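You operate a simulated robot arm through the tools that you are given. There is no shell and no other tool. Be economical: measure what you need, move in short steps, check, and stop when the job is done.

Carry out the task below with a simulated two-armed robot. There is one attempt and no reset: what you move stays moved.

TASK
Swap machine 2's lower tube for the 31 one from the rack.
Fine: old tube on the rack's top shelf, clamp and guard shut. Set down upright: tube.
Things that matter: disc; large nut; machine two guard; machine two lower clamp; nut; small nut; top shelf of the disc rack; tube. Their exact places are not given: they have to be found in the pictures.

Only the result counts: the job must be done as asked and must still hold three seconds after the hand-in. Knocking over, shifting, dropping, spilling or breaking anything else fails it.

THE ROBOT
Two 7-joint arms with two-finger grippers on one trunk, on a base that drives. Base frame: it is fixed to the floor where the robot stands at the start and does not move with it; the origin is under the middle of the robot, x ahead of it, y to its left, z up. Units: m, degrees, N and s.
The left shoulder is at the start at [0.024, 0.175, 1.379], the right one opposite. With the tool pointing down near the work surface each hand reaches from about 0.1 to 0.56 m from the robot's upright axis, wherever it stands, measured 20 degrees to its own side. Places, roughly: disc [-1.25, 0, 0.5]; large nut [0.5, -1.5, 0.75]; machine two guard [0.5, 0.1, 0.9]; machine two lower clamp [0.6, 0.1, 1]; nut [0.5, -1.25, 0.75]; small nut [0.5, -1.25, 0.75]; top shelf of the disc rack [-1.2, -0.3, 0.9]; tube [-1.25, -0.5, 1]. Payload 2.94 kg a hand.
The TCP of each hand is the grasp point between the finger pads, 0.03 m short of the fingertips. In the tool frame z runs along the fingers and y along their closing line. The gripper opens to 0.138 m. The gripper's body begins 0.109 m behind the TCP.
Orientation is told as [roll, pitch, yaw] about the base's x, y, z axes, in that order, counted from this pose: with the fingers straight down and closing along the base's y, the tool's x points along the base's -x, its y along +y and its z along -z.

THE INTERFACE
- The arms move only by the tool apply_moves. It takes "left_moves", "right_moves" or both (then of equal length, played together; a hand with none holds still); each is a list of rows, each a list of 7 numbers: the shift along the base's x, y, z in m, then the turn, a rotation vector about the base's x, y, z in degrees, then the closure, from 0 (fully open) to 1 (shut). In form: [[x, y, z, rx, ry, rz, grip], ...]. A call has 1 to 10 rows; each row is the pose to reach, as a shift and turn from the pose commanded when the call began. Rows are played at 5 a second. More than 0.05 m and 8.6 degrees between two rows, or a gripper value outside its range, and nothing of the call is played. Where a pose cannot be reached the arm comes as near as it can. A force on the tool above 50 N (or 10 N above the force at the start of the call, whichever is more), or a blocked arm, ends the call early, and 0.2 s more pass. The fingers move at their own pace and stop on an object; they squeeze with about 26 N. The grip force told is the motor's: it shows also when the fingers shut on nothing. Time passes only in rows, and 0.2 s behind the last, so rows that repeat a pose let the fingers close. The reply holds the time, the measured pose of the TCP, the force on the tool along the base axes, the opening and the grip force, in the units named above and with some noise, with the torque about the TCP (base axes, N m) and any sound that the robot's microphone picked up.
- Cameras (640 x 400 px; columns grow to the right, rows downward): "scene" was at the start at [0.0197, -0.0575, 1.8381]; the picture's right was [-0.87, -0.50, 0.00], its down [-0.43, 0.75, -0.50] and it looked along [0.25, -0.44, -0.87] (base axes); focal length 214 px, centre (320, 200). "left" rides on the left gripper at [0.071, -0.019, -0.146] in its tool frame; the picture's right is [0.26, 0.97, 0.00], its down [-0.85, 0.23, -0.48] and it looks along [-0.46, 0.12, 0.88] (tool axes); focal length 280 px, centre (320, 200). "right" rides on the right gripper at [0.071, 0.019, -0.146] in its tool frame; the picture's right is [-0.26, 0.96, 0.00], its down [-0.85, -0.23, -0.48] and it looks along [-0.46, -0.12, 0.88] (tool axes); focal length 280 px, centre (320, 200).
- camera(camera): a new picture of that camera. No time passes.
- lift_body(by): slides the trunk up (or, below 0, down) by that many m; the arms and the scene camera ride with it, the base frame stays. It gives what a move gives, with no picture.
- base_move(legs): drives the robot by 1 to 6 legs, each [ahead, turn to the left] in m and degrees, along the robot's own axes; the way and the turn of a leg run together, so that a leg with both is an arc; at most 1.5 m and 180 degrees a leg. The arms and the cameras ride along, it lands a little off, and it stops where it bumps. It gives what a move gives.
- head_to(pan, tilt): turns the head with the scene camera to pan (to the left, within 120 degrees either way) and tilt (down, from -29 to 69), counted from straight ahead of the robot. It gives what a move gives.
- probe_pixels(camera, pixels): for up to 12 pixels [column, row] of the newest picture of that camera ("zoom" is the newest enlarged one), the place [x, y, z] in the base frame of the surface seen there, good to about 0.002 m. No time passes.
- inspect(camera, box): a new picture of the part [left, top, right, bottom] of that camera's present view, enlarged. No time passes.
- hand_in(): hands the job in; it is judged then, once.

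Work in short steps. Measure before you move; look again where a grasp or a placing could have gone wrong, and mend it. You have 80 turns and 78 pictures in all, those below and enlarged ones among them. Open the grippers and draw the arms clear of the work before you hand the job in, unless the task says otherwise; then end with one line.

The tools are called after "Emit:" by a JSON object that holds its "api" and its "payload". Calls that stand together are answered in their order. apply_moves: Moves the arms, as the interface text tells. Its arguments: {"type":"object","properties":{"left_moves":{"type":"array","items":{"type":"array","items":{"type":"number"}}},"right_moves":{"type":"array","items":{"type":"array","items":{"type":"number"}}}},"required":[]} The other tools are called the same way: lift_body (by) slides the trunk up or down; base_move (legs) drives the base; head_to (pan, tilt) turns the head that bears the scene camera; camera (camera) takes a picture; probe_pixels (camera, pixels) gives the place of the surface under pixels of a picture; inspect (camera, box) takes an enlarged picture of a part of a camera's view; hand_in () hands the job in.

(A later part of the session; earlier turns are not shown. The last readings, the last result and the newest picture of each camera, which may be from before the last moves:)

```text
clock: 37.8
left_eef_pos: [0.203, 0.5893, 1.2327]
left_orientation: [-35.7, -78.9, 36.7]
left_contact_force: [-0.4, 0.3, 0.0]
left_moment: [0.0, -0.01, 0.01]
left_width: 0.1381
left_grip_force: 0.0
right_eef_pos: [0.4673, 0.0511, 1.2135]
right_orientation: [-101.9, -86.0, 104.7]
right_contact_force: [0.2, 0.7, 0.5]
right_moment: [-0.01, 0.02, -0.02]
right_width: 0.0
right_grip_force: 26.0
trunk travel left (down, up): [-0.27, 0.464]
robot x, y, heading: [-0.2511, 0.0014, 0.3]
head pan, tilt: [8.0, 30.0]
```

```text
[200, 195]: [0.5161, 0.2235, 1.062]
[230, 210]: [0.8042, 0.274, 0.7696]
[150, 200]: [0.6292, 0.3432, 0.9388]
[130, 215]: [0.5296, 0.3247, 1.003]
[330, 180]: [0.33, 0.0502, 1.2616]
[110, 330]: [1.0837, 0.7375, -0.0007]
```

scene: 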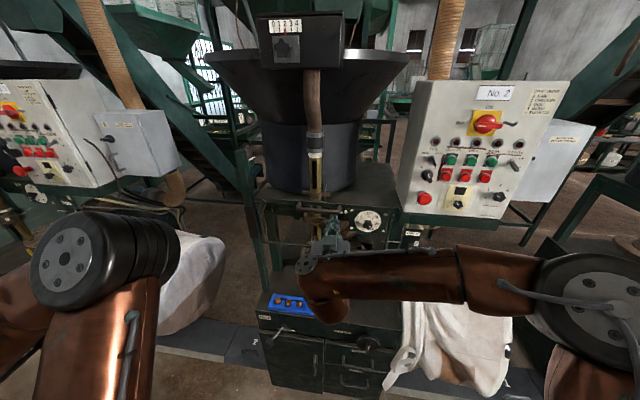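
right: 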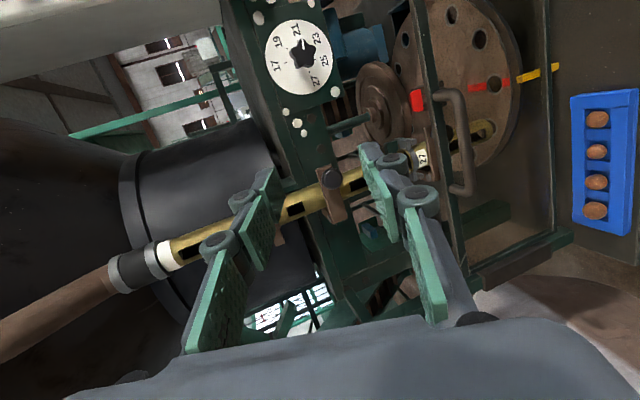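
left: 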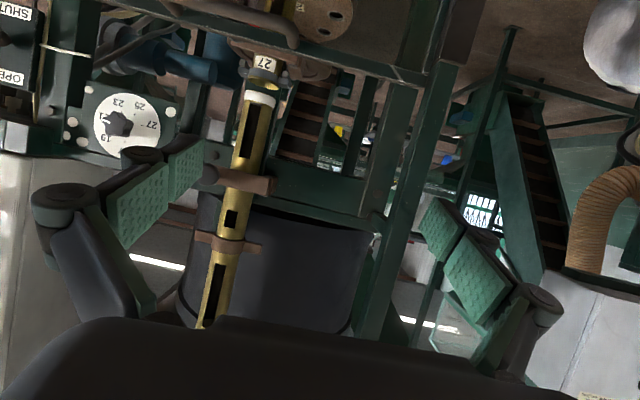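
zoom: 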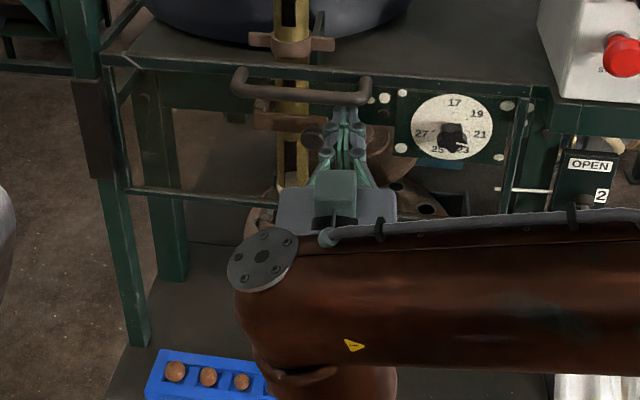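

The guard is up (bottom rail at z 1.062), resting on the right fingers. Now I bring the left hand in from the left, yawed -30°, toward the lower clamp knob.

Emit:
{"api": "apply_moves", "payload": {"left_moves": [[0.02, -0.037, -0.025, 0, 0, -3, 0.2], [0.04, -0.074, -0.05, 0, 0, -6, 0.4], [0.06, -0.111, -0.075, 0, 0, -9, 0.5], [0.08, -0.148, -0.1, 0, 0, -12, 0.5], [0.1, -0.185, -0.125, 0, 0, -15, 0.5], [0.12, -0.222, -0.15, 0, 0, -18, 0.5], [0.14, -0.259, -0.175, 0, 0, -21, 0.5], [0.16, -0.296, -0.2, 0, 0, -24, 0.5], [0.18, -0.333, -0.225, 0, 0, -27, 0.5], [0.2, -0.37, -0.248, 0, 0, -30, 0.5]]}}

Emit:
{"api": "camera", "payload": {"camera": "left"}}

Emit:
{"api": "camera", "payload": {"camera": "scene"}}

```text
clock: 39.7
left_eef_pos: [0.3732, 0.3521, 1.0544]
left_orientation: [-61.0, -79.5, 44.9]
left_contact_force: [0.2, -1.0, 0.4]
left_moment: [0.01, 0.03, 0.05]
left_width: 0.069
left_grip_force: 0.1
left hand out of reach, approached as far as the arm can: row 3, 4, 5, 6, 7, 8, 9
right_eef_pos: [0.4889, -0.0088, 1.1512]
right_orientation: [-76.1, -78.8, 74.9]
right_contact_force: [-19.5, 10.4, -3.0]
right_moment: [-0.12, -0.1, 0.49]
right_width: 0.0
right_grip_force: 25.9
trunk travel left (down, up): [-0.27, 0.464]
robot x, y, heading: [-0.2483, 0.0017, 0.3]
head pan, tilt: [8.0, 30.0]
stopped in row 9 (right hand): the force on the tool passed its limit at 115 N (the readings are from after the stop); the commanded pose is now the measured one
```

```text
48 pictures are left
```

left: 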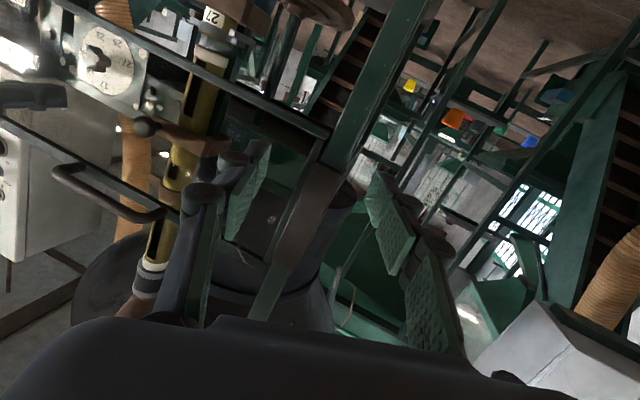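

```text
47 pictures are left
```

scene: 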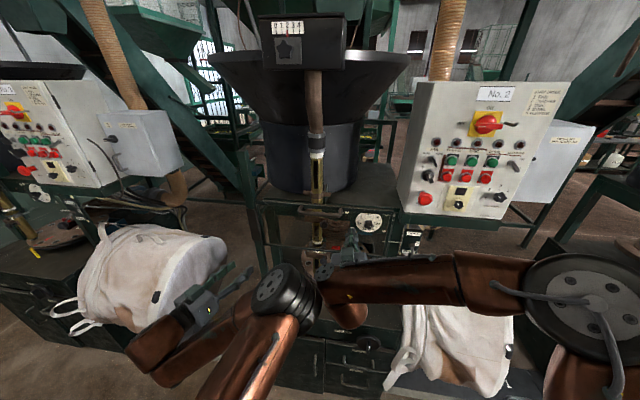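

The left elbow swung inward and pushed the right forearm. I withdraw the left hand along its way first, then check the guard.

Emit:
{"api": "apply_moves", "payload": {"left_moves": [[-0.02, 0.037, 0.025, 0, 0, 3, 0.5], [-0.04, 0.074, 0.05, 0, 0, 6, 0.5], [-0.06, 0.111, 0.075, 0, 0, 9, 0.5], [-0.08, 0.148, 0.1, 0, 0, 12, 0.5], [-0.1, 0.185, 0.125, 0, 0, 15, 0.5], [-0.12, 0.222, 0.15, 0, 0, 18, 0.5], [-0.14, 0.259, 0.175, 0, 0, 21, 0.5]]}}

Emit:
{"api": "camera", "payload": {"camera": "scene"}}

```text
clock: 41.3
left_eef_pos: [0.2356, 0.6141, 1.2294]
left_orientation: [-61.7, -79.2, 66.4]
left_contact_force: [-1.0, -0.5, -0.1]
left_moment: [-0.01, 0.0, -0.04]
left_width: 0.0689
left_grip_force: 0.1
right_eef_pos: [0.4892, -0.0082, 1.1517]
right_orientation: [-77.4, -78.7, 75.8]
right_contact_force: [-36.7, 7.4, 0.4]
right_moment: [-0.25, -0.38, 0.28]
right_width: 0.0061
right_grip_force: 28.6
trunk travel left (down, up): [-0.27, 0.464]
robot x, y, heading: [-0.247, 0.0008, 0.3]
head pan, tilt: [8.0, 30.0]
```

```text
46 pictures are left
```

scene: 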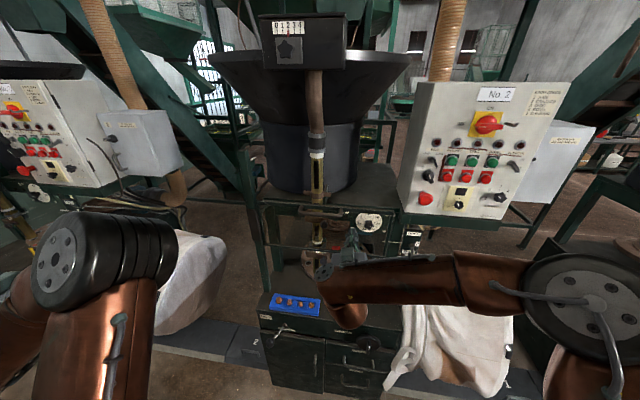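

The right hand presses at 37 N in x against something. I zoom to see how its fingers sit.

Emit:
{"api": "inspect", "payload": {"camera": "scene", "box": [260, 190, 400, 300]}}

Emit:
{"api": "camera", "payload": {"camera": "right"}}

```text
3.64 times, centred on (330, 245) of scene
```

zoom: 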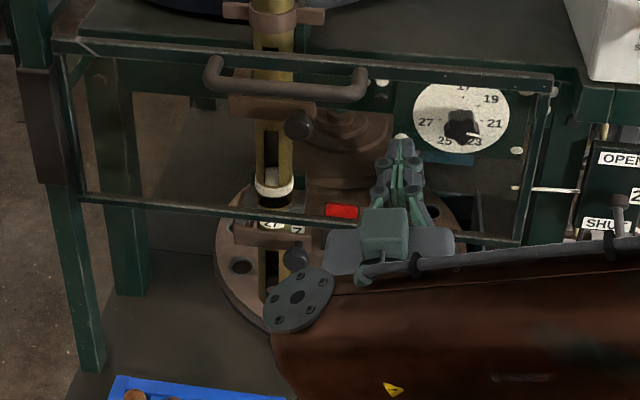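

```text
44 pictures are left
```

right: 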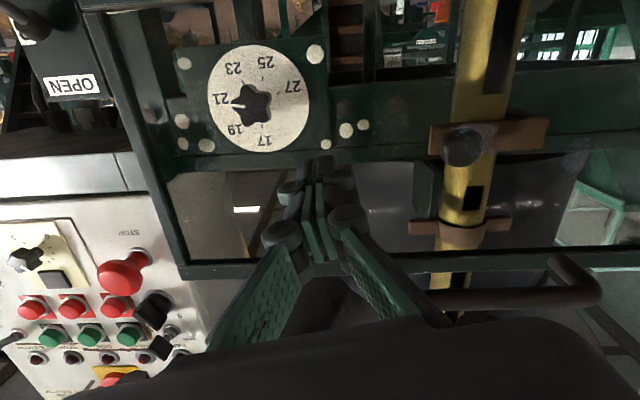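

The handle slipped off and only the fingertips pressing on the clear panel hold it. I back the robot 0.1 m (guard will sink shut), then lower the right hand, yawing it 45° left so its arm stays on the right side.

Emit:
{"api": "base_move", "payload": {"legs": [[-0.1, 0]]}}

Emit:
{"api": "apply_moves", "payload": {"right_moves": [[0, -0.01, -0.035, 0, 0, 7.5, 1], [0, -0.02, -0.07, 0, 0, 15, 1], [0, -0.03, -0.105, 0, 0, 22.5, 1], [0, -0.03, -0.14, 0, 0, 30, 1], [0, -0.03, -0.175, 0, 0, 37.5, 1], [0, -0.03, -0.207, 0, 0, 45, 1]]}}

Emit:
{"api": "camera", "payload": {"camera": "scene"}}

```text
clock: 42.5
left_eef_pos: [0.1589, 0.6111, 1.2237]
left_orientation: [-56.7, -78.8, 61.6]
left_contact_force: [-1.3, -0.6, -0.8]
left_moment: [0.02, -0.03, 0.04]
left_width: 0.0689
left_grip_force: 0.0
right_eef_pos: [0.4107, -0.0115, 1.1374]
right_orientation: [-70.5, -78.6, 68.6]
right_contact_force: [-0.1, -1.3, -2.6]
right_moment: [0.03, -0.26, 0.1]
right_width: 0.0001
right_grip_force: 27.7
trunk travel left (down, up): [-0.27, 0.464]
robot x, y, heading: [-0.346, -0.0037, 0.2]
head pan, tilt: [8.0, 30.0]
```

```text
clock: 43.9
left_eef_pos: [0.1262, 0.6275, 1.2248]
left_orientation: [-65.3, -78.9, 70.3]
left_contact_force: [-0.1, 1.0, -1.1]
left_moment: [0.0, -0.09, -0.01]
left_width: 0.069
left_grip_force: 0.0
right_eef_pos: [0.2334, 0.1343, 0.9609]
right_orientation: [-79.4, -78.5, 117.4]
right_contact_force: [-1.0, 0.3, -0.8]
right_moment: [0.08, -0.1, -0.08]
right_width: 0.0
right_grip_force: 28.4
right hand out of reach, approached as far as the arm can: row 2, 3, 4, 5, 6
trunk travel left (down, up): [-0.27, 0.464]
robot x, y, heading: [-0.3477, 0.0013, 0.2]
head pan, tilt: [8.0, 30.0]
```

```text
43 pictures are left
```

scene: 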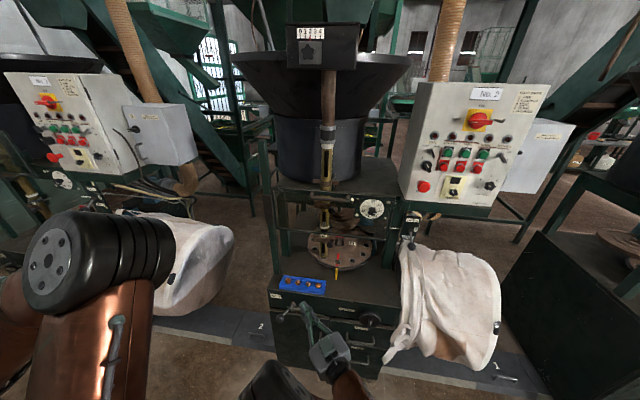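

The right hand ended short at (0.233,0.134,0.961), still free. I zoom on the machine to see where the guard is.

Emit:
{"api": "inspect", "payload": {"camera": "scene", "box": [260, 150, 420, 270]}}

```text
3.33 times, centred on (340, 210) of scene
```

zoom: 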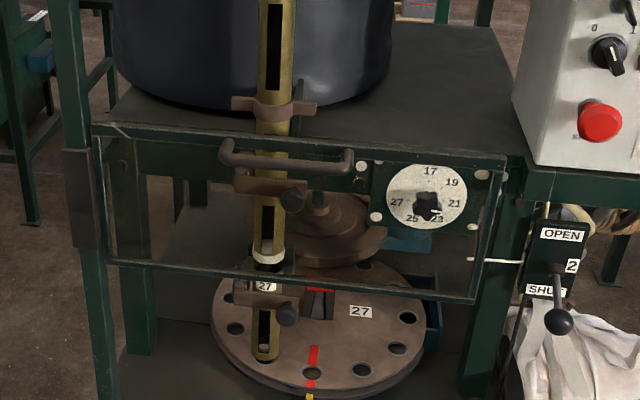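

The guard stays up by itself now. I probe its height to compare later.

Emit:
{"api": "probe_pixels", "payload": {"camera": "zoom", "pixels": [[290, 160], [180, 268], [400, 285], [270, 290], [287, 315], [250, 300], [262, 355], [262, 262], [245, 288]]}}

Emit:
{"api": "inspect", "payload": {"camera": "scene", "box": [305, 205, 355, 245]}}

```text
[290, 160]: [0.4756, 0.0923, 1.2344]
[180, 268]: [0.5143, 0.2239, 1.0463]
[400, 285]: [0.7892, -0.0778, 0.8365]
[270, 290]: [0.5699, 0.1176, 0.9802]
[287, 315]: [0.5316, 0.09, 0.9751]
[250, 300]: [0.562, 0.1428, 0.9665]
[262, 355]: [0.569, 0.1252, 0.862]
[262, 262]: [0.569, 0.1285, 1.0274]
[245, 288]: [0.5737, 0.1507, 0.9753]
```

```text
10.00 times, centred on (330, 225) of scene
```

zoom: 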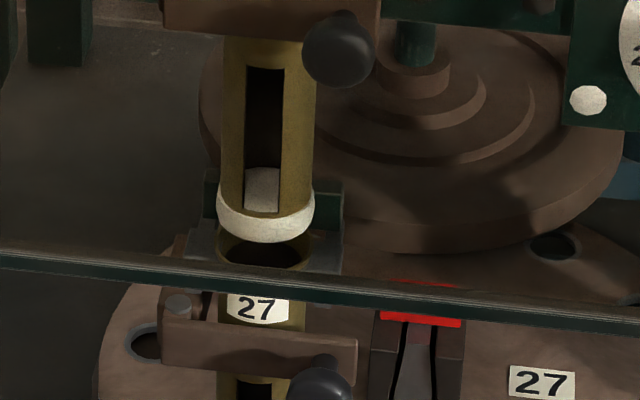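

Guard stays at the top (handle z 1.234, bottom rail 1.046). Now I park the right hand to the right, out of the way.

Emit:
{"api": "apply_moves", "payload": {"right_moves": [[-0.01, -0.03, 0.02, 0, 0, -7, 1], [-0.02, -0.06, 0.04, 0, 0, -14, 1], [-0.03, -0.09, 0.06, 0, 0, -21, 1], [-0.04, -0.12, 0.08, 0, 0, -28, 1], [-0.05, -0.15, 0.1, 0, 0, -35, 1], [-0.06, -0.19, 0.12, 0, 0, -42, 0.8], [-0.07, -0.23, 0.14, 0, 0, -45, 0.6], [-0.08, -0.26, 0.15, 0, 0, -45, 0.5]]}}

```text
clock: 45.7
left_eef_pos: [0.129, 0.6143, 1.2293]
left_orientation: [-63.9, -79.3, 68.6]
left_contact_force: [-0.1, 0.6, -0.7]
left_moment: [0.02, -0.05, -0.08]
left_width: 0.0691
left_grip_force: 0.1
right_eef_pos: [0.161, -0.1043, 1.1028]
right_orientation: [-81.0, -78.9, 73.8]
right_contact_force: [0.5, 0.7, 0.4]
right_moment: [0.0, 0.01, -0.06]
right_width: 0.0648
right_grip_force: 0.0
right hand out of reach, approached as far as the arm can: row 8
trunk travel left (down, up): [-0.27, 0.464]
robot x, y, heading: [-0.3501, 0.0003, 0.4]
head pan, tilt: [8.0, 30.0]
```

I shift the right hand further right and bring the left toward the front of the clamp with a 20° downward tilt.

Emit:
{"api": "apply_moves", "payload": {"left_moves": [[0.025, -0.035, -0.014, 1, 1, 0, 0.5], [0.05, -0.07, -0.028, 2, 2, 0, 0.5], [0.075, -0.105, -0.042, 3, 4, -1, 0.5], [0.1, -0.14, -0.056, 4, 6, -2, 0.5], [0.125, -0.175, -0.07, 5, 8, -3, 0.5], [0.15, -0.21, -0.084, 6, 9, -3, 0.5], [0.175, -0.245, -0.098, 7, 10, -4, 0.5], [0.2, -0.28, -0.112, 8, 11, -4, 0.5], [0.22, -0.314, -0.13, 9, 12, -4, 0.5]], "right_moves": [[0.01, -0.02, 0, 0, 0, 0, 0.5], [0.02, -0.04, 0, 0, 0, 0, 0.5], [0.03, -0.06, 0, 0, 0, 0, 0.5], [0.04, -0.08, 0, 0, 0, 0, 0.5], [0.05, -0.1, 0, 0, 0, 0, 0.5], [0.06, -0.12, 0, 0, 0, 0, 0.5], [0.07, -0.14, 0, 0, 0, 0, 0.5], [0.07, -0.16, 0, 0, 0, 0, 0.5], [0.07, -0.18, 0, 0, 0, 0, 0.5]]}}

Emit:
{"api": "camera", "payload": {"camera": "scene"}}

```text
clock: 47.7
left_eef_pos: [0.3487, 0.2967, 1.1075]
left_orientation: [1.4, -73.3, 0.3]
left_contact_force: [-0.2, -0.2, -0.9]
left_moment: [-0.02, -0.05, 0.0]
left_width: 0.0687
left_grip_force: 0.0
left hand out of reach, approached as far as the arm can: row 9
right_eef_pos: [0.2657, -0.2736, 1.1094]
right_orientation: [-81.0, -79.1, 73.7]
right_contact_force: [-0.5, 0.2, -0.2]
right_moment: [-0.02, 0.01, 0.03]
right_width: 0.069
right_grip_force: 0.0
right hand out of reach, approached as far as the arm can: row 1, 2, 3, 4, 5, 6, 7, 8, 9
trunk travel left (down, up): [-0.27, 0.464]
robot x, y, heading: [-0.3453, -0.0036, 0.4]
head pan, tilt: [8.0, 30.0]
```

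```text
40 pictures are left
```

scene: 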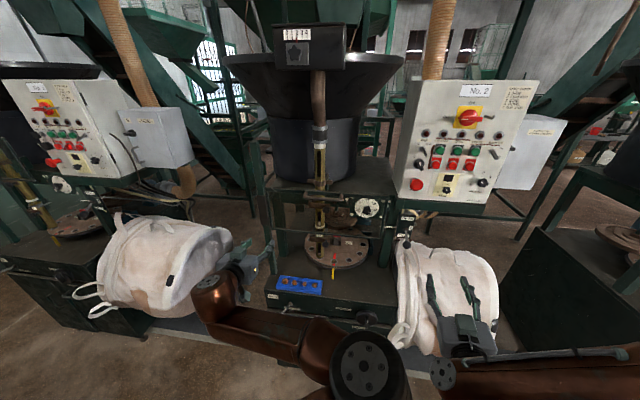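

Left hand at (0.349,0.297,1.107), view clear. I go on to the pre-grasp before the knob.

Emit:
{"api": "apply_moves", "payload": {"left_moves": [[0.01, -0.045, -0.015, 0, 0, 0, 0.5], [0.02, -0.09, -0.035, 0, 0, 0, 0.6], [0.04, -0.13, -0.06, 0, 0, 0, 0.6], [0.06, -0.17, -0.085, 0, 0, 0, 0.6], [0.09, -0.205, -0.1, 0, 0, 0, 0.6]]}}

Emit:
{"api": "camera", "payload": {"camera": "left"}}

Emit:
{"api": "inspect", "payload": {"camera": "scene", "box": [270, 170, 390, 270]}}

```text
refused: row 2 steps farther than a row can; nothing moved
```

```text
39 pictures are left
```

left: 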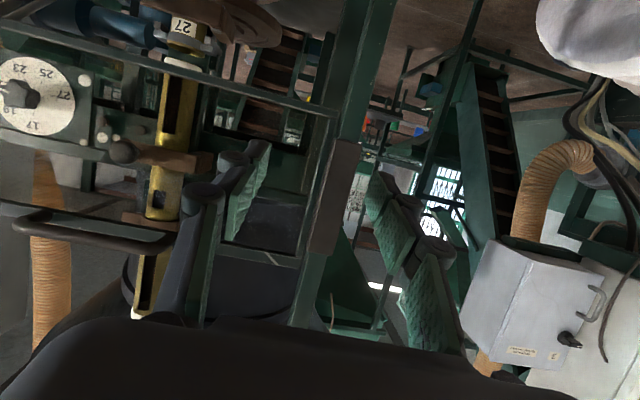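

```text
4.00 times, centred on (330, 220) of scene
```

zoom: 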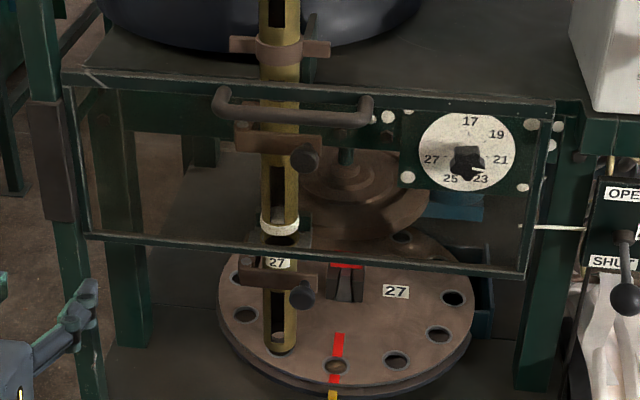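

A row was too long; I redo with shorter steps.

Emit:
{"api": "apply_moves", "payload": {"left_moves": [[0.01, -0.04, -0.015, 0, 0, 0, 0.5], [0.02, -0.08, -0.03, 0, 0, 0, 0.6], [0.035, -0.115, -0.05, 0, 0, 0, 0.6], [0.05, -0.15, -0.07, 0, 0, 0, 0.6], [0.07, -0.18, -0.09, 0, 0, 0, 0.6], [0.09, -0.207, -0.1, 0, 0, 0, 0.6]]}}

Emit:
{"api": "inspect", "payload": {"camera": "scene", "box": [270, 190, 390, 290]}}

Emit:
{"api": "camera", "payload": {"camera": "left"}}

```text
clock: 49.1
left_eef_pos: [0.4909, 0.1991, 1.1024]
left_orientation: [2.4, -73.0, 0.9]
left_contact_force: [-47.1, -3.8, 1.2]
left_moment: [0.12, -0.31, 0.02]
left_width: 0.0639
left_grip_force: 15.4
left hand out of reach, approached as far as the arm can: row 1, 2, 3, 4, 5, 6
right_eef_pos: [0.2649, -0.2714, 1.1097]
right_orientation: [-81.2, -79.0, 74.1]
right_contact_force: [0.3, -0.4, -0.1]
right_moment: [-0.01, -0.06, -0.02]
right_width: 0.0694
right_grip_force: 0.1
trunk travel left (down, up): [-0.27, 0.464]
robot x, y, heading: [-0.3513, 0.0011, 0.4]
head pan, tilt: [8.0, 30.0]
stopped in row 6 (left hand): the force on the tool passed its limit at 127 N (the readings are from after the stop); the commanded pose is now the measured one
```

```text
4.00 times, centred on (330, 240) of scene
```

zoom: 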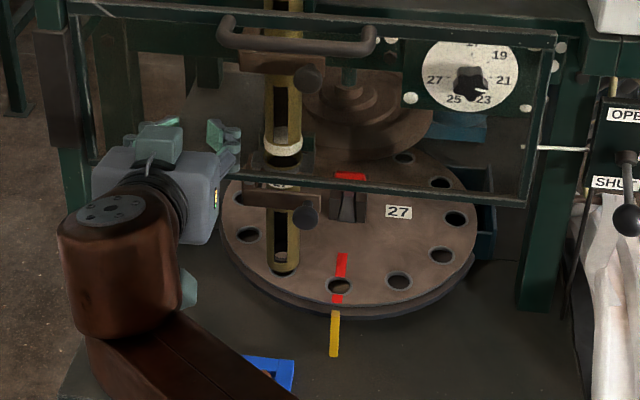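

```text
36 pictures are left
```

left: 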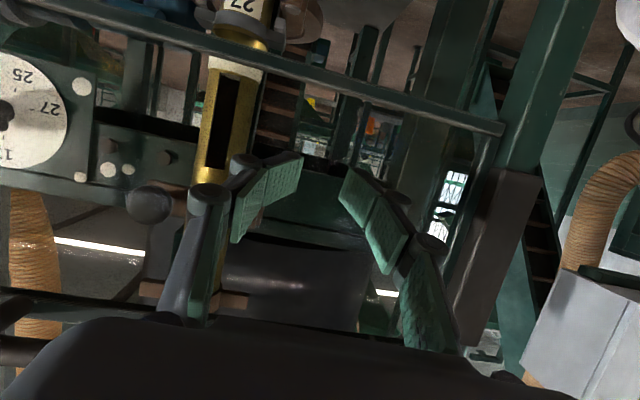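

The left arm runs into its limits and its fingers pushed the (raised) panel. The right arm had a better elbow (outward) and reached here fine, so I retreat the left to its side and will use the right hand instead.

Emit:
{"api": "apply_moves", "payload": {"left_moves": [[-0.04, 0.01, 0, 0, 0, 0, 0.5], [-0.08, 0.02, 0, 0, 0, 0, 0.5], [-0.12, 0.05, 0.01, 0, 0, 0, 0.5], [-0.14, 0.09, 0.02, 0, 5, 0, 0.5], [-0.15, 0.13, 0.04, 0, 10, 0, 0.5], [-0.16, 0.17, 0.06, 0, 16, 0, 0.5], [-0.17, 0.21, 0.08, 0, 22, 0, 0.5], [-0.18, 0.25, 0.1, 0, 28, 0, 0.5], [-0.19, 0.29, 0.12, 0, 34, 0, 0.5], [-0.2, 0.32, 0.14, 0, 40, 0, 0.5]]}}

Emit:
{"api": "camera", "payload": {"camera": "scene"}}

```text
refused: row 3 steps farther than a row can; nothing moved
```

```text
35 pictures are left
```

scene: 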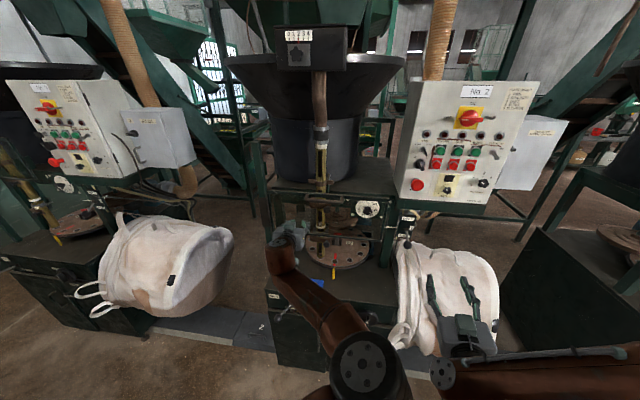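

Row 3 was slightly too long; I send it again with shorter steps.

Emit:
{"api": "apply_moves", "payload": {"left_moves": [[-0.04, 0.01, 0, 0, 0, 0, 0.5], [-0.08, 0.02, 0, 0, 0, 0, 0.5], [-0.11, 0.045, 0.01, 0, 0, 0, 0.5], [-0.13, 0.08, 0.02, 0, 5, 0, 0.5], [-0.14, 0.12, 0.035, 0, 10, 0, 0.5], [-0.15, 0.16, 0.05, 0, 16, 0, 0.5], [-0.16, 0.2, 0.065, 0, 22, 0, 0.5], [-0.17, 0.24, 0.08, 0, 28, 0, 0.5], [-0.18, 0.28, 0.1, 0, 34, 0, 0.5], [-0.19, 0.31, 0.12, 0, 40, 0, 0.5]]}}

```text
clock: 51.3
left_eef_pos: [0.3039, 0.5096, 1.2199]
left_orientation: [2.6, -32.8, 0.4]
left_contact_force: [-0.5, 0.3, 0.6]
left_moment: [-0.01, -0.04, -0.04]
left_width: 0.0692
left_grip_force: 0.2
left hand out of reach, approached as far as the arm can: row 1, 2, 3
right_eef_pos: [0.268, -0.2712, 1.1082]
right_orientation: [-80.6, -78.9, 73.4]
right_contact_force: [0.4, 0.0, -0.1]
right_moment: [0.0, 0.02, -0.04]
right_width: 0.0691
right_grip_force: 0.0
trunk travel left (down, up): [-0.27, 0.464]
robot x, y, heading: [-0.3479, -0.002, 0.4]
head pan, tilt: [8.0, 30.0]
```

Left parked at (0.304,0.510,1.220). I drive 0.1 m forward to where the right arm worked well, and move the right hand toward the middle.

Emit:
{"api": "base_move", "payload": {"legs": [[0.1, 0]]}}

Emit:
{"api": "apply_moves", "payload": {"right_moves": [[-0.02, 0.04, -0.01, 0, 0, 0, 0.5], [-0.04, 0.08, -0.02, 0, 0, 0, 0.5], [-0.06, 0.12, -0.03, 0, 0, 0, 0.5], [-0.08, 0.16, -0.04, 0, 0, 0, 0.6], [-0.09, 0.2, -0.05, 0, 0, 0, 0.6], [-0.1, 0.24, -0.05, 0, 0, 0, 0.6], [-0.1, 0.28, -0.05, 0, 0, 0, 0.6], [-0.1, 0.32, -0.05, 0, 0, 0, 0.6]]}}

```text
clock: 52.5
left_eef_pos: [0.3984, 0.5119, 1.2234]
left_orientation: [2.6, -33.2, 0.5]
left_contact_force: [1.1, -0.2, 0.1]
left_moment: [0.03, 0.02, 0.04]
left_width: 0.0691
left_grip_force: 0.1
right_eef_pos: [0.3707, -0.271, 1.1145]
right_orientation: [-84.8, -79.5, 77.4]
right_contact_force: [0.7, -0.5, -1.6]
right_moment: [0.01, 0.0, -0.03]
right_width: 0.069
right_grip_force: 0.0
trunk travel left (down, up): [-0.27, 0.464]
robot x, y, heading: [-0.2473, -0.0011, 0.8]
head pan, tilt: [8.0, 30.0]
```

```text
clock: 54.3
left_eef_pos: [0.383, 0.5146, 1.227]
left_orientation: [2.6, -33.8, 0.7]
left_contact_force: [0.6, -0.3, -0.6]
left_moment: [-0.08, -0.02, -0.01]
left_width: 0.0691
left_grip_force: 0.0
right_eef_pos: [0.2535, 0.0523, 1.0713]
right_orientation: [-88.4, -79.3, 80.7]
right_contact_force: [-0.5, 1.0, -0.2]
right_moment: [-0.03, -0.01, -0.04]
right_width: 0.0553
right_grip_force: 0.0
right hand out of reach, approached as far as the arm can: row 1, 2
trunk travel left (down, up): [-0.27, 0.464]
robot x, y, heading: [-0.2465, -0.0014, 0.6]
head pan, tilt: [8.0, 30.0]
```

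The right hand reaches well here: (0.254,0.052,1.071). I level its roll, tilt 10° down, and move to 9 cm before the knob.

Emit:
{"api": "apply_moves", "payload": {"right_moves": [[0.04, 0.008, -0.015, 2, 2, 2, 0.6], [0.08, 0.016, -0.03, 4, 4, 4, 0.6], [0.12, 0.024, -0.045, 6, 6, 6, 0.6], [0.155, 0.032, -0.06, 8, 8, 7, 0.6], [0.187, 0.038, -0.076, 10, 10, 8, 0.6]]}}

Emit:
{"api": "camera", "payload": {"camera": "right"}}

Emit:
{"api": "inspect", "payload": {"camera": "scene", "box": [260, 180, 400, 290]}}

```text
clock: 55.5
left_eef_pos: [0.3816, 0.5113, 1.2303]
left_orientation: [2.8, -33.9, 0.5]
left_contact_force: [-0.8, -0.1, -0.6]
left_moment: [0.06, 0.07, 0.03]
left_width: 0.0691
left_grip_force: 0.0
right_eef_pos: [0.4447, 0.0877, 0.9967]
right_orientation: [-5.4, -79.2, 6.8]
right_contact_force: [-0.7, -0.3, -0.4]
right_moment: [-0.05, -0.01, 0.02]
right_width: 0.0551
right_grip_force: 0.0
trunk travel left (down, up): [-0.27, 0.464]
robot x, y, heading: [-0.2472, -0.0011, 0.7]
head pan, tilt: [8.0, 30.0]
```

```text
34 pictures are left
```

right: 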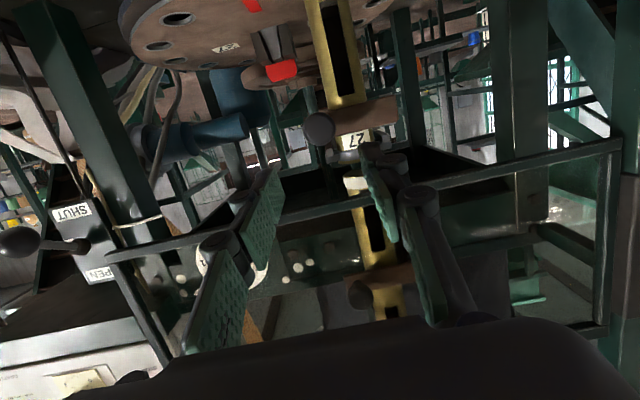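

```text
3.64 times, centred on (330, 235) of scene
```

zoom: 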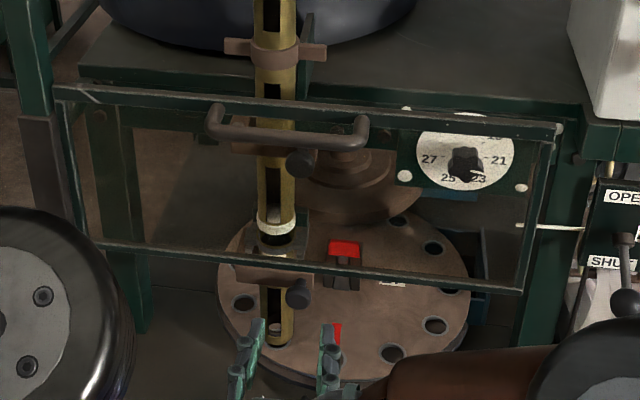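

The knob shows at (320,127) in the right view, lined up with the gap of the fingers. I advance 8 cm and close gently on it.

Emit:
{"api": "apply_moves", "payload": {"right_moves": [[0.04, 0.001, -0.008, 0, 0, 0, 0.6], [0.079, 0.002, -0.016, 0, 0, 0, 0.6], [0.079, 0.002, -0.016, 0, 0, 0, 0.8], [0.079, 0.002, -0.016, 0, 0, 0, 1], [0.079, 0.002, -0.016, 0, 0, 0, 1], [0.079, 0.002, -0.016, 0, 0, 0, 1]]}}

Emit:
{"api": "inspect", "payload": {"camera": "scene", "box": [280, 205, 360, 275]}}

```text
clock: 56.9
left_eef_pos: [0.3806, 0.5155, 1.2297]
left_orientation: [2.6, -33.9, 0.8]
left_contact_force: [-0.3, 0.2, 0.2]
left_moment: [-0.04, 0.03, 0.01]
left_width: 0.0691
left_grip_force: 0.0
right_eef_pos: [0.5207, 0.0906, 0.9828]
right_orientation: [-5.5, -79.3, 7.2]
right_contact_force: [0.5, 8.9, 2.6]
right_moment: [0.13, -0.02, 0.16]
right_width: 0.0292
right_grip_force: 44.8
trunk travel left (down, up): [-0.27, 0.464]
robot x, y, heading: [-0.2514, 0.0002, 0.8]
head pan, tilt: [8.0, 30.0]
```

```text
5.71 times, centred on (320, 240) of scene
```

zoom: 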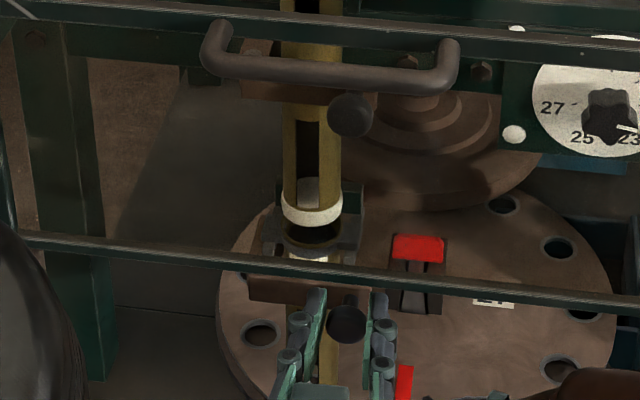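

Knob gripped (0.029 wide). I pull along an arc about the pin (0.567,0.157), first 20° as a test.

Emit:
{"api": "apply_moves", "payload": {"right_moves": [[-0.005, 0.002, 0, 0, 0, 0, 1], [-0.011, 0.005, 0, 0, 0, 0, 1], [-0.016, 0.008, 0, 0, 0, 0, 1], [-0.021, 0.012, 0, 0, 0, 0, 1]]}}

Emit:
{"api": "inspect", "payload": {"camera": "scene", "box": [280, 205, 360, 275]}}

```text
clock: 57.9
left_eef_pos: [0.3805, 0.5143, 1.2302]
left_orientation: [2.4, -34.1, 0.8]
left_contact_force: [-0.6, -0.4, -0.6]
left_moment: [-0.01, -0.03, 0.01]
left_width: 0.0688
left_grip_force: 0.0
right_eef_pos: [0.4982, 0.1032, 0.9815]
right_orientation: [-5.8, -79.3, 7.1]
right_contact_force: [17.5, 7.5, 5.6]
right_moment: [0.11, -0.02, -0.4]
right_width: 0.0316
right_grip_force: 45.1
trunk travel left (down, up): [-0.27, 0.464]
robot x, y, heading: [-0.2471, 0.0026, 0.8]
head pan, tilt: [8.0, 30.0]
```

```text
5.71 times, centred on (320, 240) of scene
```

zoom: 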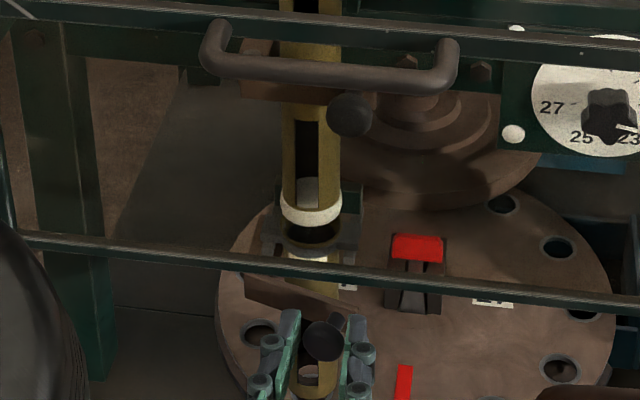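

The clamp bar swings open with the pull. I continue the arc to ~65°, turning the hand partly along.

Emit:
{"api": "apply_moves", "payload": {"right_moves": [[-0.007, 0.006, 0, 0, 0, -5, 1], [-0.0127, 0.013, 0, 0, 0, -10, 1], [-0.018, 0.021, 0, 0, 0, -15, 1], [-0.0217, 0.029, 0, 0, 0, -20, 1], [-0.024, 0.038, 0, 0, 0, -25, 0.95], [-0.026, 0.047, 0, 0, 0, -30, 0.9]]}}

Emit:
{"api": "inspect", "payload": {"camera": "scene", "box": [280, 205, 360, 275]}}

```text
clock: 59.3
left_eef_pos: [0.3847, 0.5124, 1.2281]
left_orientation: [2.5, -33.9, 0.6]
left_contact_force: [-0.5, -0.5, -0.3]
left_moment: [-0.02, -0.04, -0.02]
left_width: 0.0693
left_grip_force: 0.0
right_eef_pos: [0.4793, 0.1502, 0.9808]
right_orientation: [-6.2, -79.5, -22.4]
right_contact_force: [26.4, 0.9, 13.7]
right_moment: [-0.62, -0.94, -0.13]
right_width: 0.0307
right_grip_force: 45.3
trunk travel left (down, up): [-0.27, 0.464]
robot x, y, heading: [-0.2454, 0.0013, 0.7]
head pan, tilt: [8.0, 30.0]
```

```text
5.71 times, centred on (320, 240) of scene
```

zoom: 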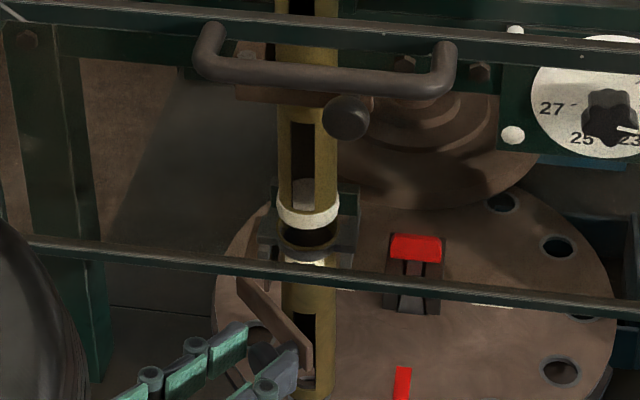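

Bar is ~65° open. I carry it on to ~110° with the same arc, still holding loosely.

Emit:
{"api": "apply_moves", "payload": {"right_moves": [[0, 0.009, 0, 0, 0, -5, 0.9], [0.001, 0.018, 0, 0, 0, -10, 0.9], [0.003, 0.027, 0, 0, 0, -15, 0.9], [0.005, 0.036, 0, 0, 0, -20, 0.9], [0.009, 0.044, 0, 0, 0, -24, 0.9], [0.014, 0.051, 0, 0, 0, -28, 0.9]]}}

Emit:
{"api": "inspect", "payload": {"camera": "scene", "box": [280, 205, 360, 275]}}

```text
clock: 60.7
left_eef_pos: [0.3817, 0.5116, 1.2309]
left_orientation: [2.7, -33.9, 0.6]
left_contact_force: [0.2, 0.4, 0.7]
left_moment: [0.01, 0.05, -0.01]
left_width: 0.069
left_grip_force: 0.0
right_eef_pos: [0.4633, 0.0935, 0.9838]
right_orientation: [-6.6, -79.2, -49.9]
right_contact_force: [-0.6, 0.9, 0.2]
right_moment: [-0.08, -0.05, 0.02]
right_width: 0.0136
right_grip_force: 0.1
right hand out of reach, approached as far as the arm can: row 3, 4, 5, 6
trunk travel left (down, up): [-0.27, 0.464]
robot x, y, heading: [-0.247, -0.0013, 0.9]
head pan, tilt: [8.0, 30.0]
```

```text
5.71 times, centred on (320, 240) of scene
```

zoom: 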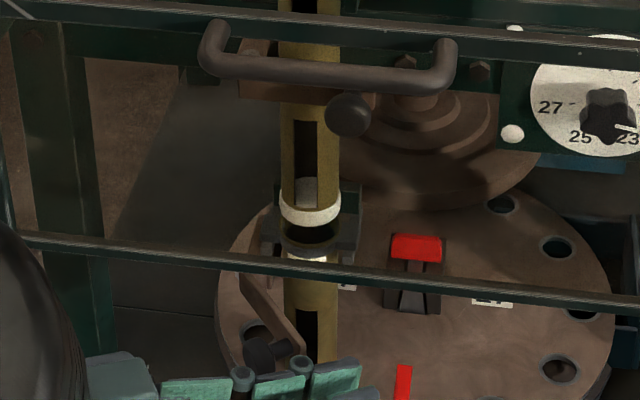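

The hand slipped off the knob at its yaw limit; bar remains ~65° open. I straighten the hand, come in right of the bar with closed fingers, then sweep it further left.

Emit:
{"api": "apply_moves", "payload": {"right_moves": [[-0.02, -0.03, 0, 0, 0, 8, 1], [-0.04, -0.06, 0, 0, 0, 16, 1], [-0.05, -0.09, 0, 0, 0, 24, 1], [-0.05, -0.126, 0, 0, 0, 32, 1], [-0.05, -0.126, 0, 0, 0, 40, 1], [-0.05, -0.126, -0.005, 0, 0, 48, 1]]}}

Emit:
{"api": "inspect", "payload": {"camera": "scene", "box": [280, 205, 360, 275]}}

Emit:
{"api": "probe_pixels", "payload": {"camera": "zoom", "pixels": [[245, 285], [298, 340], [270, 305], [262, 352], [310, 330], [300, 262]]}}

```text
clock: 62.1
left_eef_pos: [0.3806, 0.5088, 1.2315]
left_orientation: [2.8, -33.9, 0.5]
left_contact_force: [0.6, -0.4, 0.2]
left_moment: [0.06, 0.02, 0.02]
left_width: 0.069
left_grip_force: 0.0
right_eef_pos: [0.4074, -0.0355, 0.9786]
right_orientation: [-4.7, -79.3, -3.8]
right_contact_force: [0.5, -1.0, 0.1]
right_moment: [0.01, -0.03, 0.03]
right_width: 0.0
right_grip_force: 26.1
right hand out of reach, approached as far as the arm can: row 1
trunk travel left (down, up): [-0.27, 0.464]
robot x, y, heading: [-0.2476, 0.0013, 0.9]
head pan, tilt: [8.0, 30.0]
```

```text
5.71 times, centred on (320, 240) of scene
```

zoom: 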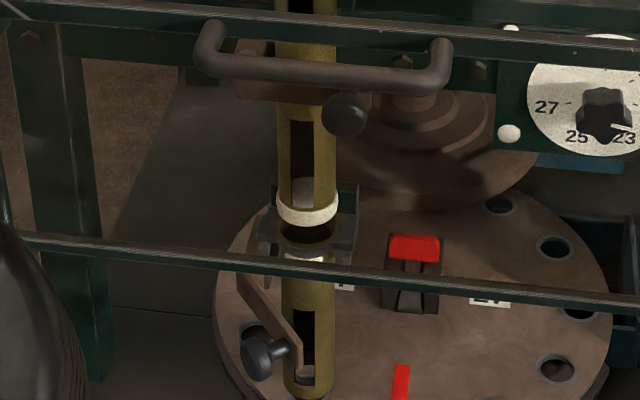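

```text
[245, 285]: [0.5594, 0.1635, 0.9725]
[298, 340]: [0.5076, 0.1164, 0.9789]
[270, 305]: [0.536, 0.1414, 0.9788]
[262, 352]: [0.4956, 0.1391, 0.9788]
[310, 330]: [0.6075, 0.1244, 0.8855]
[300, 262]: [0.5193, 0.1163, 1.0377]
```

Bar: pin ≈(0.563,0.163), free end ≈(0.508,0.116). I insert the closed fingers at y≈0.075 and sweep to y≈0.195.

Emit:
{"api": "apply_moves", "payload": {"right_moves": [[0.01, 0.04, 0, 0, 0, 2, 1], [0.02, 0.08, -0.005, 0, 0, 4, 1], [0.05, 0.11, -0.008, 0, 0, 4, 1], [0.09, 0.11, -0.008, 0, 0, 4, 1], [0.09, 0.14, -0.008, 0, 0, 4, 1], [0.09, 0.165, -0.008, 0, 0, 4, 1], [0.09, 0.19, -0.008, 0, 0, 4, 1], [0.09, 0.21, -0.008, 0, 0, 4, 1], [0.09, 0.23, -0.008, 0, 0, 4, 1]]}}

Emit:
{"api": "inspect", "payload": {"camera": "scene", "box": [280, 205, 360, 275]}}

```text
clock: 64.1
left_eef_pos: [0.3805, 0.5081, 1.2328]
left_orientation: [2.9, -34.0, 0.2]
left_contact_force: [-0.5, -0.8, 0.1]
left_moment: [0.03, 0.02, 0.05]
left_width: 0.069
left_grip_force: 0.2
right_eef_pos: [0.4997, 0.1885, 0.9704]
right_orientation: [-5.1, -79.3, -0.3]
right_contact_force: [-13.1, -28.7, -3.2]
right_moment: [0.17, -0.03, -0.59]
right_width: 0.0
right_grip_force: 26.2
trunk travel left (down, up): [-0.27, 0.464]
robot x, y, heading: [-0.2458, -0.0037, 0.6]
head pan, tilt: [8.0, 30.0]
```

```text
5.71 times, centred on (320, 240) of scene
```

zoom: 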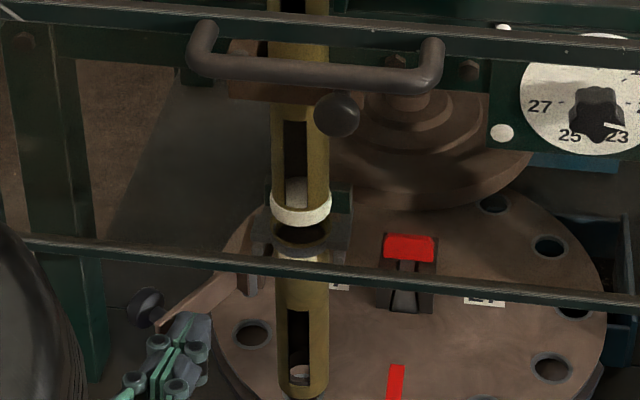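

The clamp bar is fully aside. I measure the tube edges at about row 310–380 for the grasp.

Emit:
{"api": "probe_pixels", "payload": {"camera": "zoom", "pixels": [[281, 310], [326, 310], [303, 300], [284, 360], [327, 360], [303, 390], [303, 262], [260, 240], [345, 240], [300, 370]]}}

Emit:
{"api": "apply_moves", "payload": {"right_moves": [[-0.04, -0.01, 0, 0, 0, 0, 1], [-0.08, -0.03, 0, 0, 0, 0, 0.8], [-0.1, -0.06, -0.02, 0, 0, 0, 0.6], [-0.1, -0.065, -0.055, 0, 0, 0, 0.4], [-0.1, -0.065, -0.055, 0, 0, 0, 0.4]]}}

```text
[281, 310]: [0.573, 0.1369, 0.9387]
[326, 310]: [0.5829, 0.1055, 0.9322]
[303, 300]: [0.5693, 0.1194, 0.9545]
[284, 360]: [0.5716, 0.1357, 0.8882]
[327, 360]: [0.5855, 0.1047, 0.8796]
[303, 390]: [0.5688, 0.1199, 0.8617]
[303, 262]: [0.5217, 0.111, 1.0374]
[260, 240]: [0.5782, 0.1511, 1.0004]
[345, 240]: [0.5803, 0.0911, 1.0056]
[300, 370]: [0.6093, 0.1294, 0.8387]
```

```text
clock: 65.3
left_eef_pos: [0.3791, 0.5131, 1.2308]
left_orientation: [2.5, -34.0, 0.6]
left_contact_force: [-0.1, -0.7, 0.2]
left_moment: [-0.01, -0.03, 0.0]
left_width: 0.0693
left_grip_force: 0.1
right_eef_pos: [0.3967, 0.1334, 0.9148]
right_orientation: [-5.4, -79.3, 0.7]
right_contact_force: [0.3, -0.5, 0.4]
right_moment: [0.01, 0.03, -0.02]
right_width: 0.0824
right_grip_force: 0.1
trunk travel left (down, up): [-0.27, 0.464]
robot x, y, heading: [-0.2498, -0.0001, 0.8]
head pan, tilt: [8.0, 30.0]
```

Tube axis ≈(0.588,0.121), radius 0.019, reaching z 0.845–1.005. I advance at z≈0.905 with the fingers open 0.065.

Emit:
{"api": "apply_moves", "payload": {"right_moves": [[0.04, -0.003, -0.003, 0, 0, 0, 0.53], [0.08, -0.006, -0.006, 0, 0, 0, 0.53], [0.12, -0.009, -0.009, 0, 0, 0, 0.53], [0.155, -0.011, -0.01, 0, 0, 0, 0.53], [0.188, -0.012, -0.01, 0, 0, 0, 0.53]]}}

Emit:
{"api": "inspect", "payload": {"camera": "scene", "box": [280, 205, 360, 275]}}

Emit:
{"api": "camera", "payload": {"camera": "right"}}

```text
clock: 66.5
left_eef_pos: [0.381, 0.513, 1.2294]
left_orientation: [2.6, -33.9, 0.6]
left_contact_force: [1.0, 0.5, 1.4]
left_moment: [0.01, -0.02, 0.05]
left_width: 0.069
left_grip_force: 0.1
right_eef_pos: [0.5856, 0.1246, 0.9035]
right_orientation: [-5.8, -79.2, 1.3]
right_contact_force: [0.5, 0.0, -0.8]
right_moment: [-0.02, 0.01, -0.01]
right_width: 0.0648
right_grip_force: 0.1
trunk travel left (down, up): [-0.27, 0.464]
robot x, y, heading: [-0.2472, -0.002, 0.7]
head pan, tilt: [8.0, 30.0]
```

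```text
5.71 times, centred on (320, 240) of scene
```

zoom: 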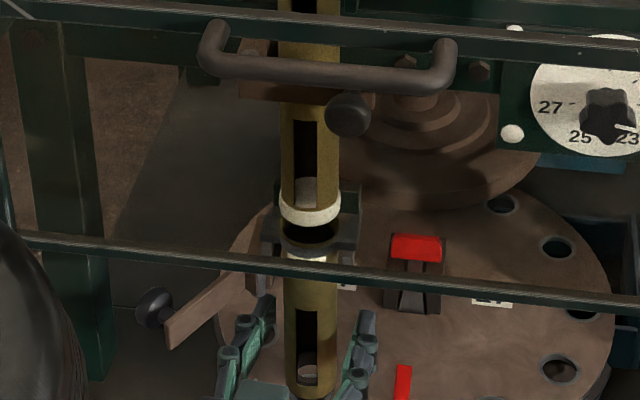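

```text
25 pictures are left
```

right: 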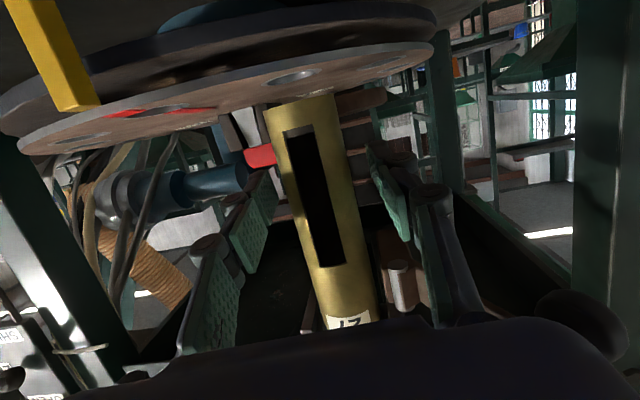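

Tube is between the fingers. I close.

Emit:
{"api": "apply_moves", "payload": {"right_moves": [[0, -0.002, 0, 0, 0, 0, 0.8], [0, -0.002, 0, 0, 0, 0, 1], [0, -0.002, 0, 0, 0, 0, 1], [0, -0.002, 0, 0, 0, 0, 1]]}}

Emit:
{"api": "apply_moves", "payload": {"right_moves": [[0, 0, 0.002, 0, 0, 0, 1], [0, 0, 0.004, 0, 0, 0, 1], [-0.008, 0, 0.004, 0, 0, 0, 1], [-0.016, 0, 0.004, 0, 0, 0, 1]]}}

Emit:
{"api": "inspect", "payload": {"camera": "scene", "box": [280, 205, 360, 275]}}

```text
clock: 67.5
left_eef_pos: [0.3803, 0.5136, 1.2296]
left_orientation: [2.6, -34.0, 0.5]
left_contact_force: [0.1, 0.3, 0.1]
left_moment: [0.0, 0.04, -0.01]
left_width: 0.0689
left_grip_force: 0.0
right_eef_pos: [0.5842, 0.1215, 0.9044]
right_orientation: [-5.5, -79.1, 1.0]
right_contact_force: [0.2, -0.1, 0.4]
right_moment: [0.05, 0.04, -0.03]
right_width: 0.0405
right_grip_force: 25.5
trunk travel left (down, up): [-0.27, 0.464]
robot x, y, heading: [-0.2482, 0.0039, 0.7]
head pan, tilt: [8.0, 30.0]
```

```text
clock: 68.5
left_eef_pos: [0.3802, 0.5131, 1.2305]
left_orientation: [2.5, -34.1, 0.6]
left_contact_force: [0.4, -0.3, -0.1]
left_moment: [0.0, -0.04, 0.0]
left_width: 0.0691
left_grip_force: 0.1
right_eef_pos: [0.5706, 0.1183, 0.9081]
right_orientation: [-5.5, -79.2, 1.0]
right_contact_force: [-0.7, 0.3, -1.8]
right_moment: [-0.02, 0.02, 0.01]
right_width: 0.0406
right_grip_force: 25.3
trunk travel left (down, up): [-0.27, 0.464]
robot x, y, heading: [-0.249, 0.0011, 0.6]
head pan, tilt: [8.0, 30.0]
```

```text
5.71 times, centred on (320, 240) of scene
```

zoom: 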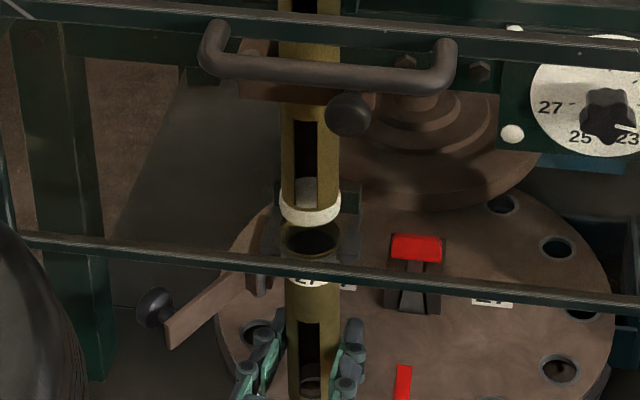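

It comes out freely. I draw it straight back 0.17 m, clear of the guard.

Emit:
{"api": "apply_moves", "payload": {"right_moves": [[-0.03, 0, 0, 0, 0, 0, 1], [-0.06, 0, 0, 0, 0, 0, 1], [-0.09, 0, 0, 0, 0, 0, 1], [-0.12, 0, 0, 0, 0, 0, 1], [-0.15, -0.01, 0.01, 0, 0, 0, 1], [-0.17, -0.03, 0.03, 0, 0, 0, 1], [-0.18, -0.06, 0.05, 0, 0, 0, 1]]}}

Emit:
{"api": "camera", "payload": {"camera": "scene"}}

```text
clock: 70.1
left_eef_pos: [0.3807, 0.5109, 1.23]
left_orientation: [2.8, -34.0, 0.6]
left_contact_force: [0.2, -1.9, 0.4]
left_moment: [0.05, -0.02, 0.02]
left_width: 0.069
left_grip_force: 0.1
right_eef_pos: [0.3923, 0.0586, 0.9621]
right_orientation: [-5.3, -79.3, 0.8]
right_contact_force: [1.0, -0.6, -2.3]
right_moment: [0.03, 0.04, 0.01]
right_width: 0.0407
right_grip_force: 25.9
trunk travel left (down, up): [-0.27, 0.464]
robot x, y, heading: [-0.2486, -0.0023, 1.0]
head pan, tilt: [8.0, 30.0]
```

```text
23 pictures are left
```

scene: 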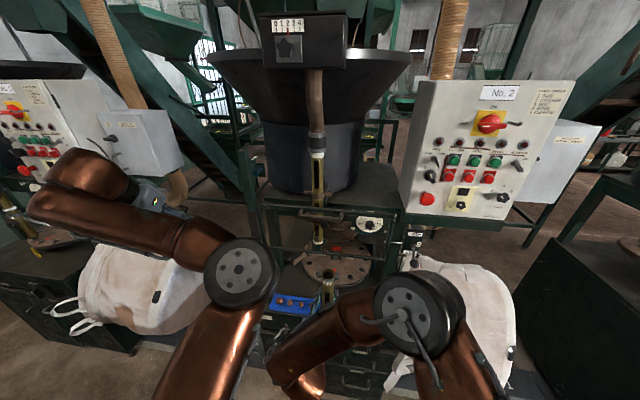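

The old tube is in the right hand, machine clear. I raise the trunk 0.08, turn right, drive 0.28 along -y, turn to face the rack.

Emit:
{"api": "lift_body", "payload": {"by": 0.08}}

Emit:
{"api": "base_move", "payload": {"legs": [[0, -90], [0.28, 0], [0, -90]]}}

Emit:
{"api": "head_to", "payload": {"pan": 0, "tilt": 30}}

Emit:
{"api": "camera", "payload": {"camera": "scene"}}

```text
clock: 71.2
left_eef_pos: [0.3823, 0.5131, 1.3087]
left_orientation: [2.6, -33.8, 0.5]
left_contact_force: [0.5, 0.3, -0.3]
left_moment: [0.03, 0.03, -0.05]
left_width: 0.0689
left_grip_force: 0.0
right_eef_pos: [0.3923, 0.0585, 1.0371]
right_orientation: [-5.7, -79.3, 1.1]
right_contact_force: [0.1, -0.3, -2.1]
right_moment: [0.02, 0.04, -0.03]
right_width: 0.0406
right_grip_force: 26.1
trunk travel left (down, up): [-0.35, 0.384]
robot x, y, heading: [-0.2477, -0.0024, 0.7]
head pan, tilt: [8.0, 30.0]
```

```text
clock: 73.0
left_eef_pos: [0.5025, 0.3159, 1.3069]
left_orientation: [3.2, -33.4, -14.7]
left_contact_force: [-0.1, 13.4, 3.8]
left_moment: [0.38, 0.0, 0.4]
left_width: 0.0788
left_grip_force: 7.5
right_eef_pos: [0.3782, -0.1409, 1.0385]
right_orientation: [-6.4, -79.1, -16.2]
right_contact_force: [-0.5, 0.1, -1.4]
right_moment: [-0.02, -0.01, 0.0]
right_width: 0.0406
right_grip_force: 25.6
trunk travel left (down, up): [-0.35, 0.384]
robot x, y, heading: [-0.2479, -0.0006, -16.8]
head pan, tilt: [8.0, 30.0]
stopped in leg 1: the force on the tool passed its limit at 67 N (the readings are from after the stop); the commanded pose is now the measured one
```

```text
clock: 73.7
left_eef_pos: [0.5018, 0.3152, 1.3069]
left_orientation: [2.9, -33.6, -14.8]
left_contact_force: [-0.2, 17.0, 6.2]
left_moment: [0.39, -0.18, 0.54]
left_width: 0.0815
left_grip_force: 8.5
right_eef_pos: [0.3792, -0.1389, 1.0398]
right_orientation: [-6.3, -79.3, -16.3]
right_contact_force: [-0.5, 0.2, -1.7]
right_moment: [0.01, 0.01, -0.01]
right_width: 0.0408
right_grip_force: 25.7
trunk travel left (down, up): [-0.35, 0.384]
robot x, y, heading: [-0.2482, -0.0014, -16.8]
head pan, tilt: [0.0, 30.0]
```

```text
22 pictures are left
```

scene: 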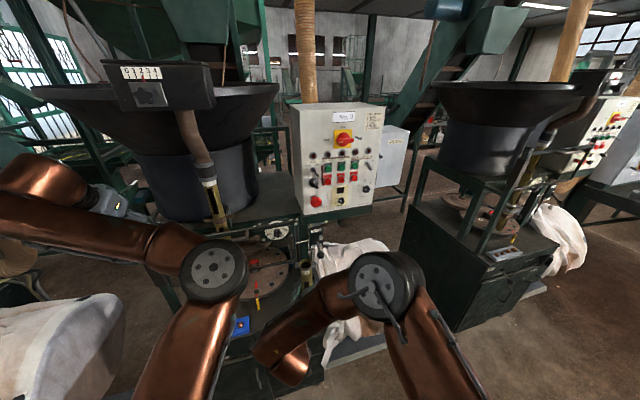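

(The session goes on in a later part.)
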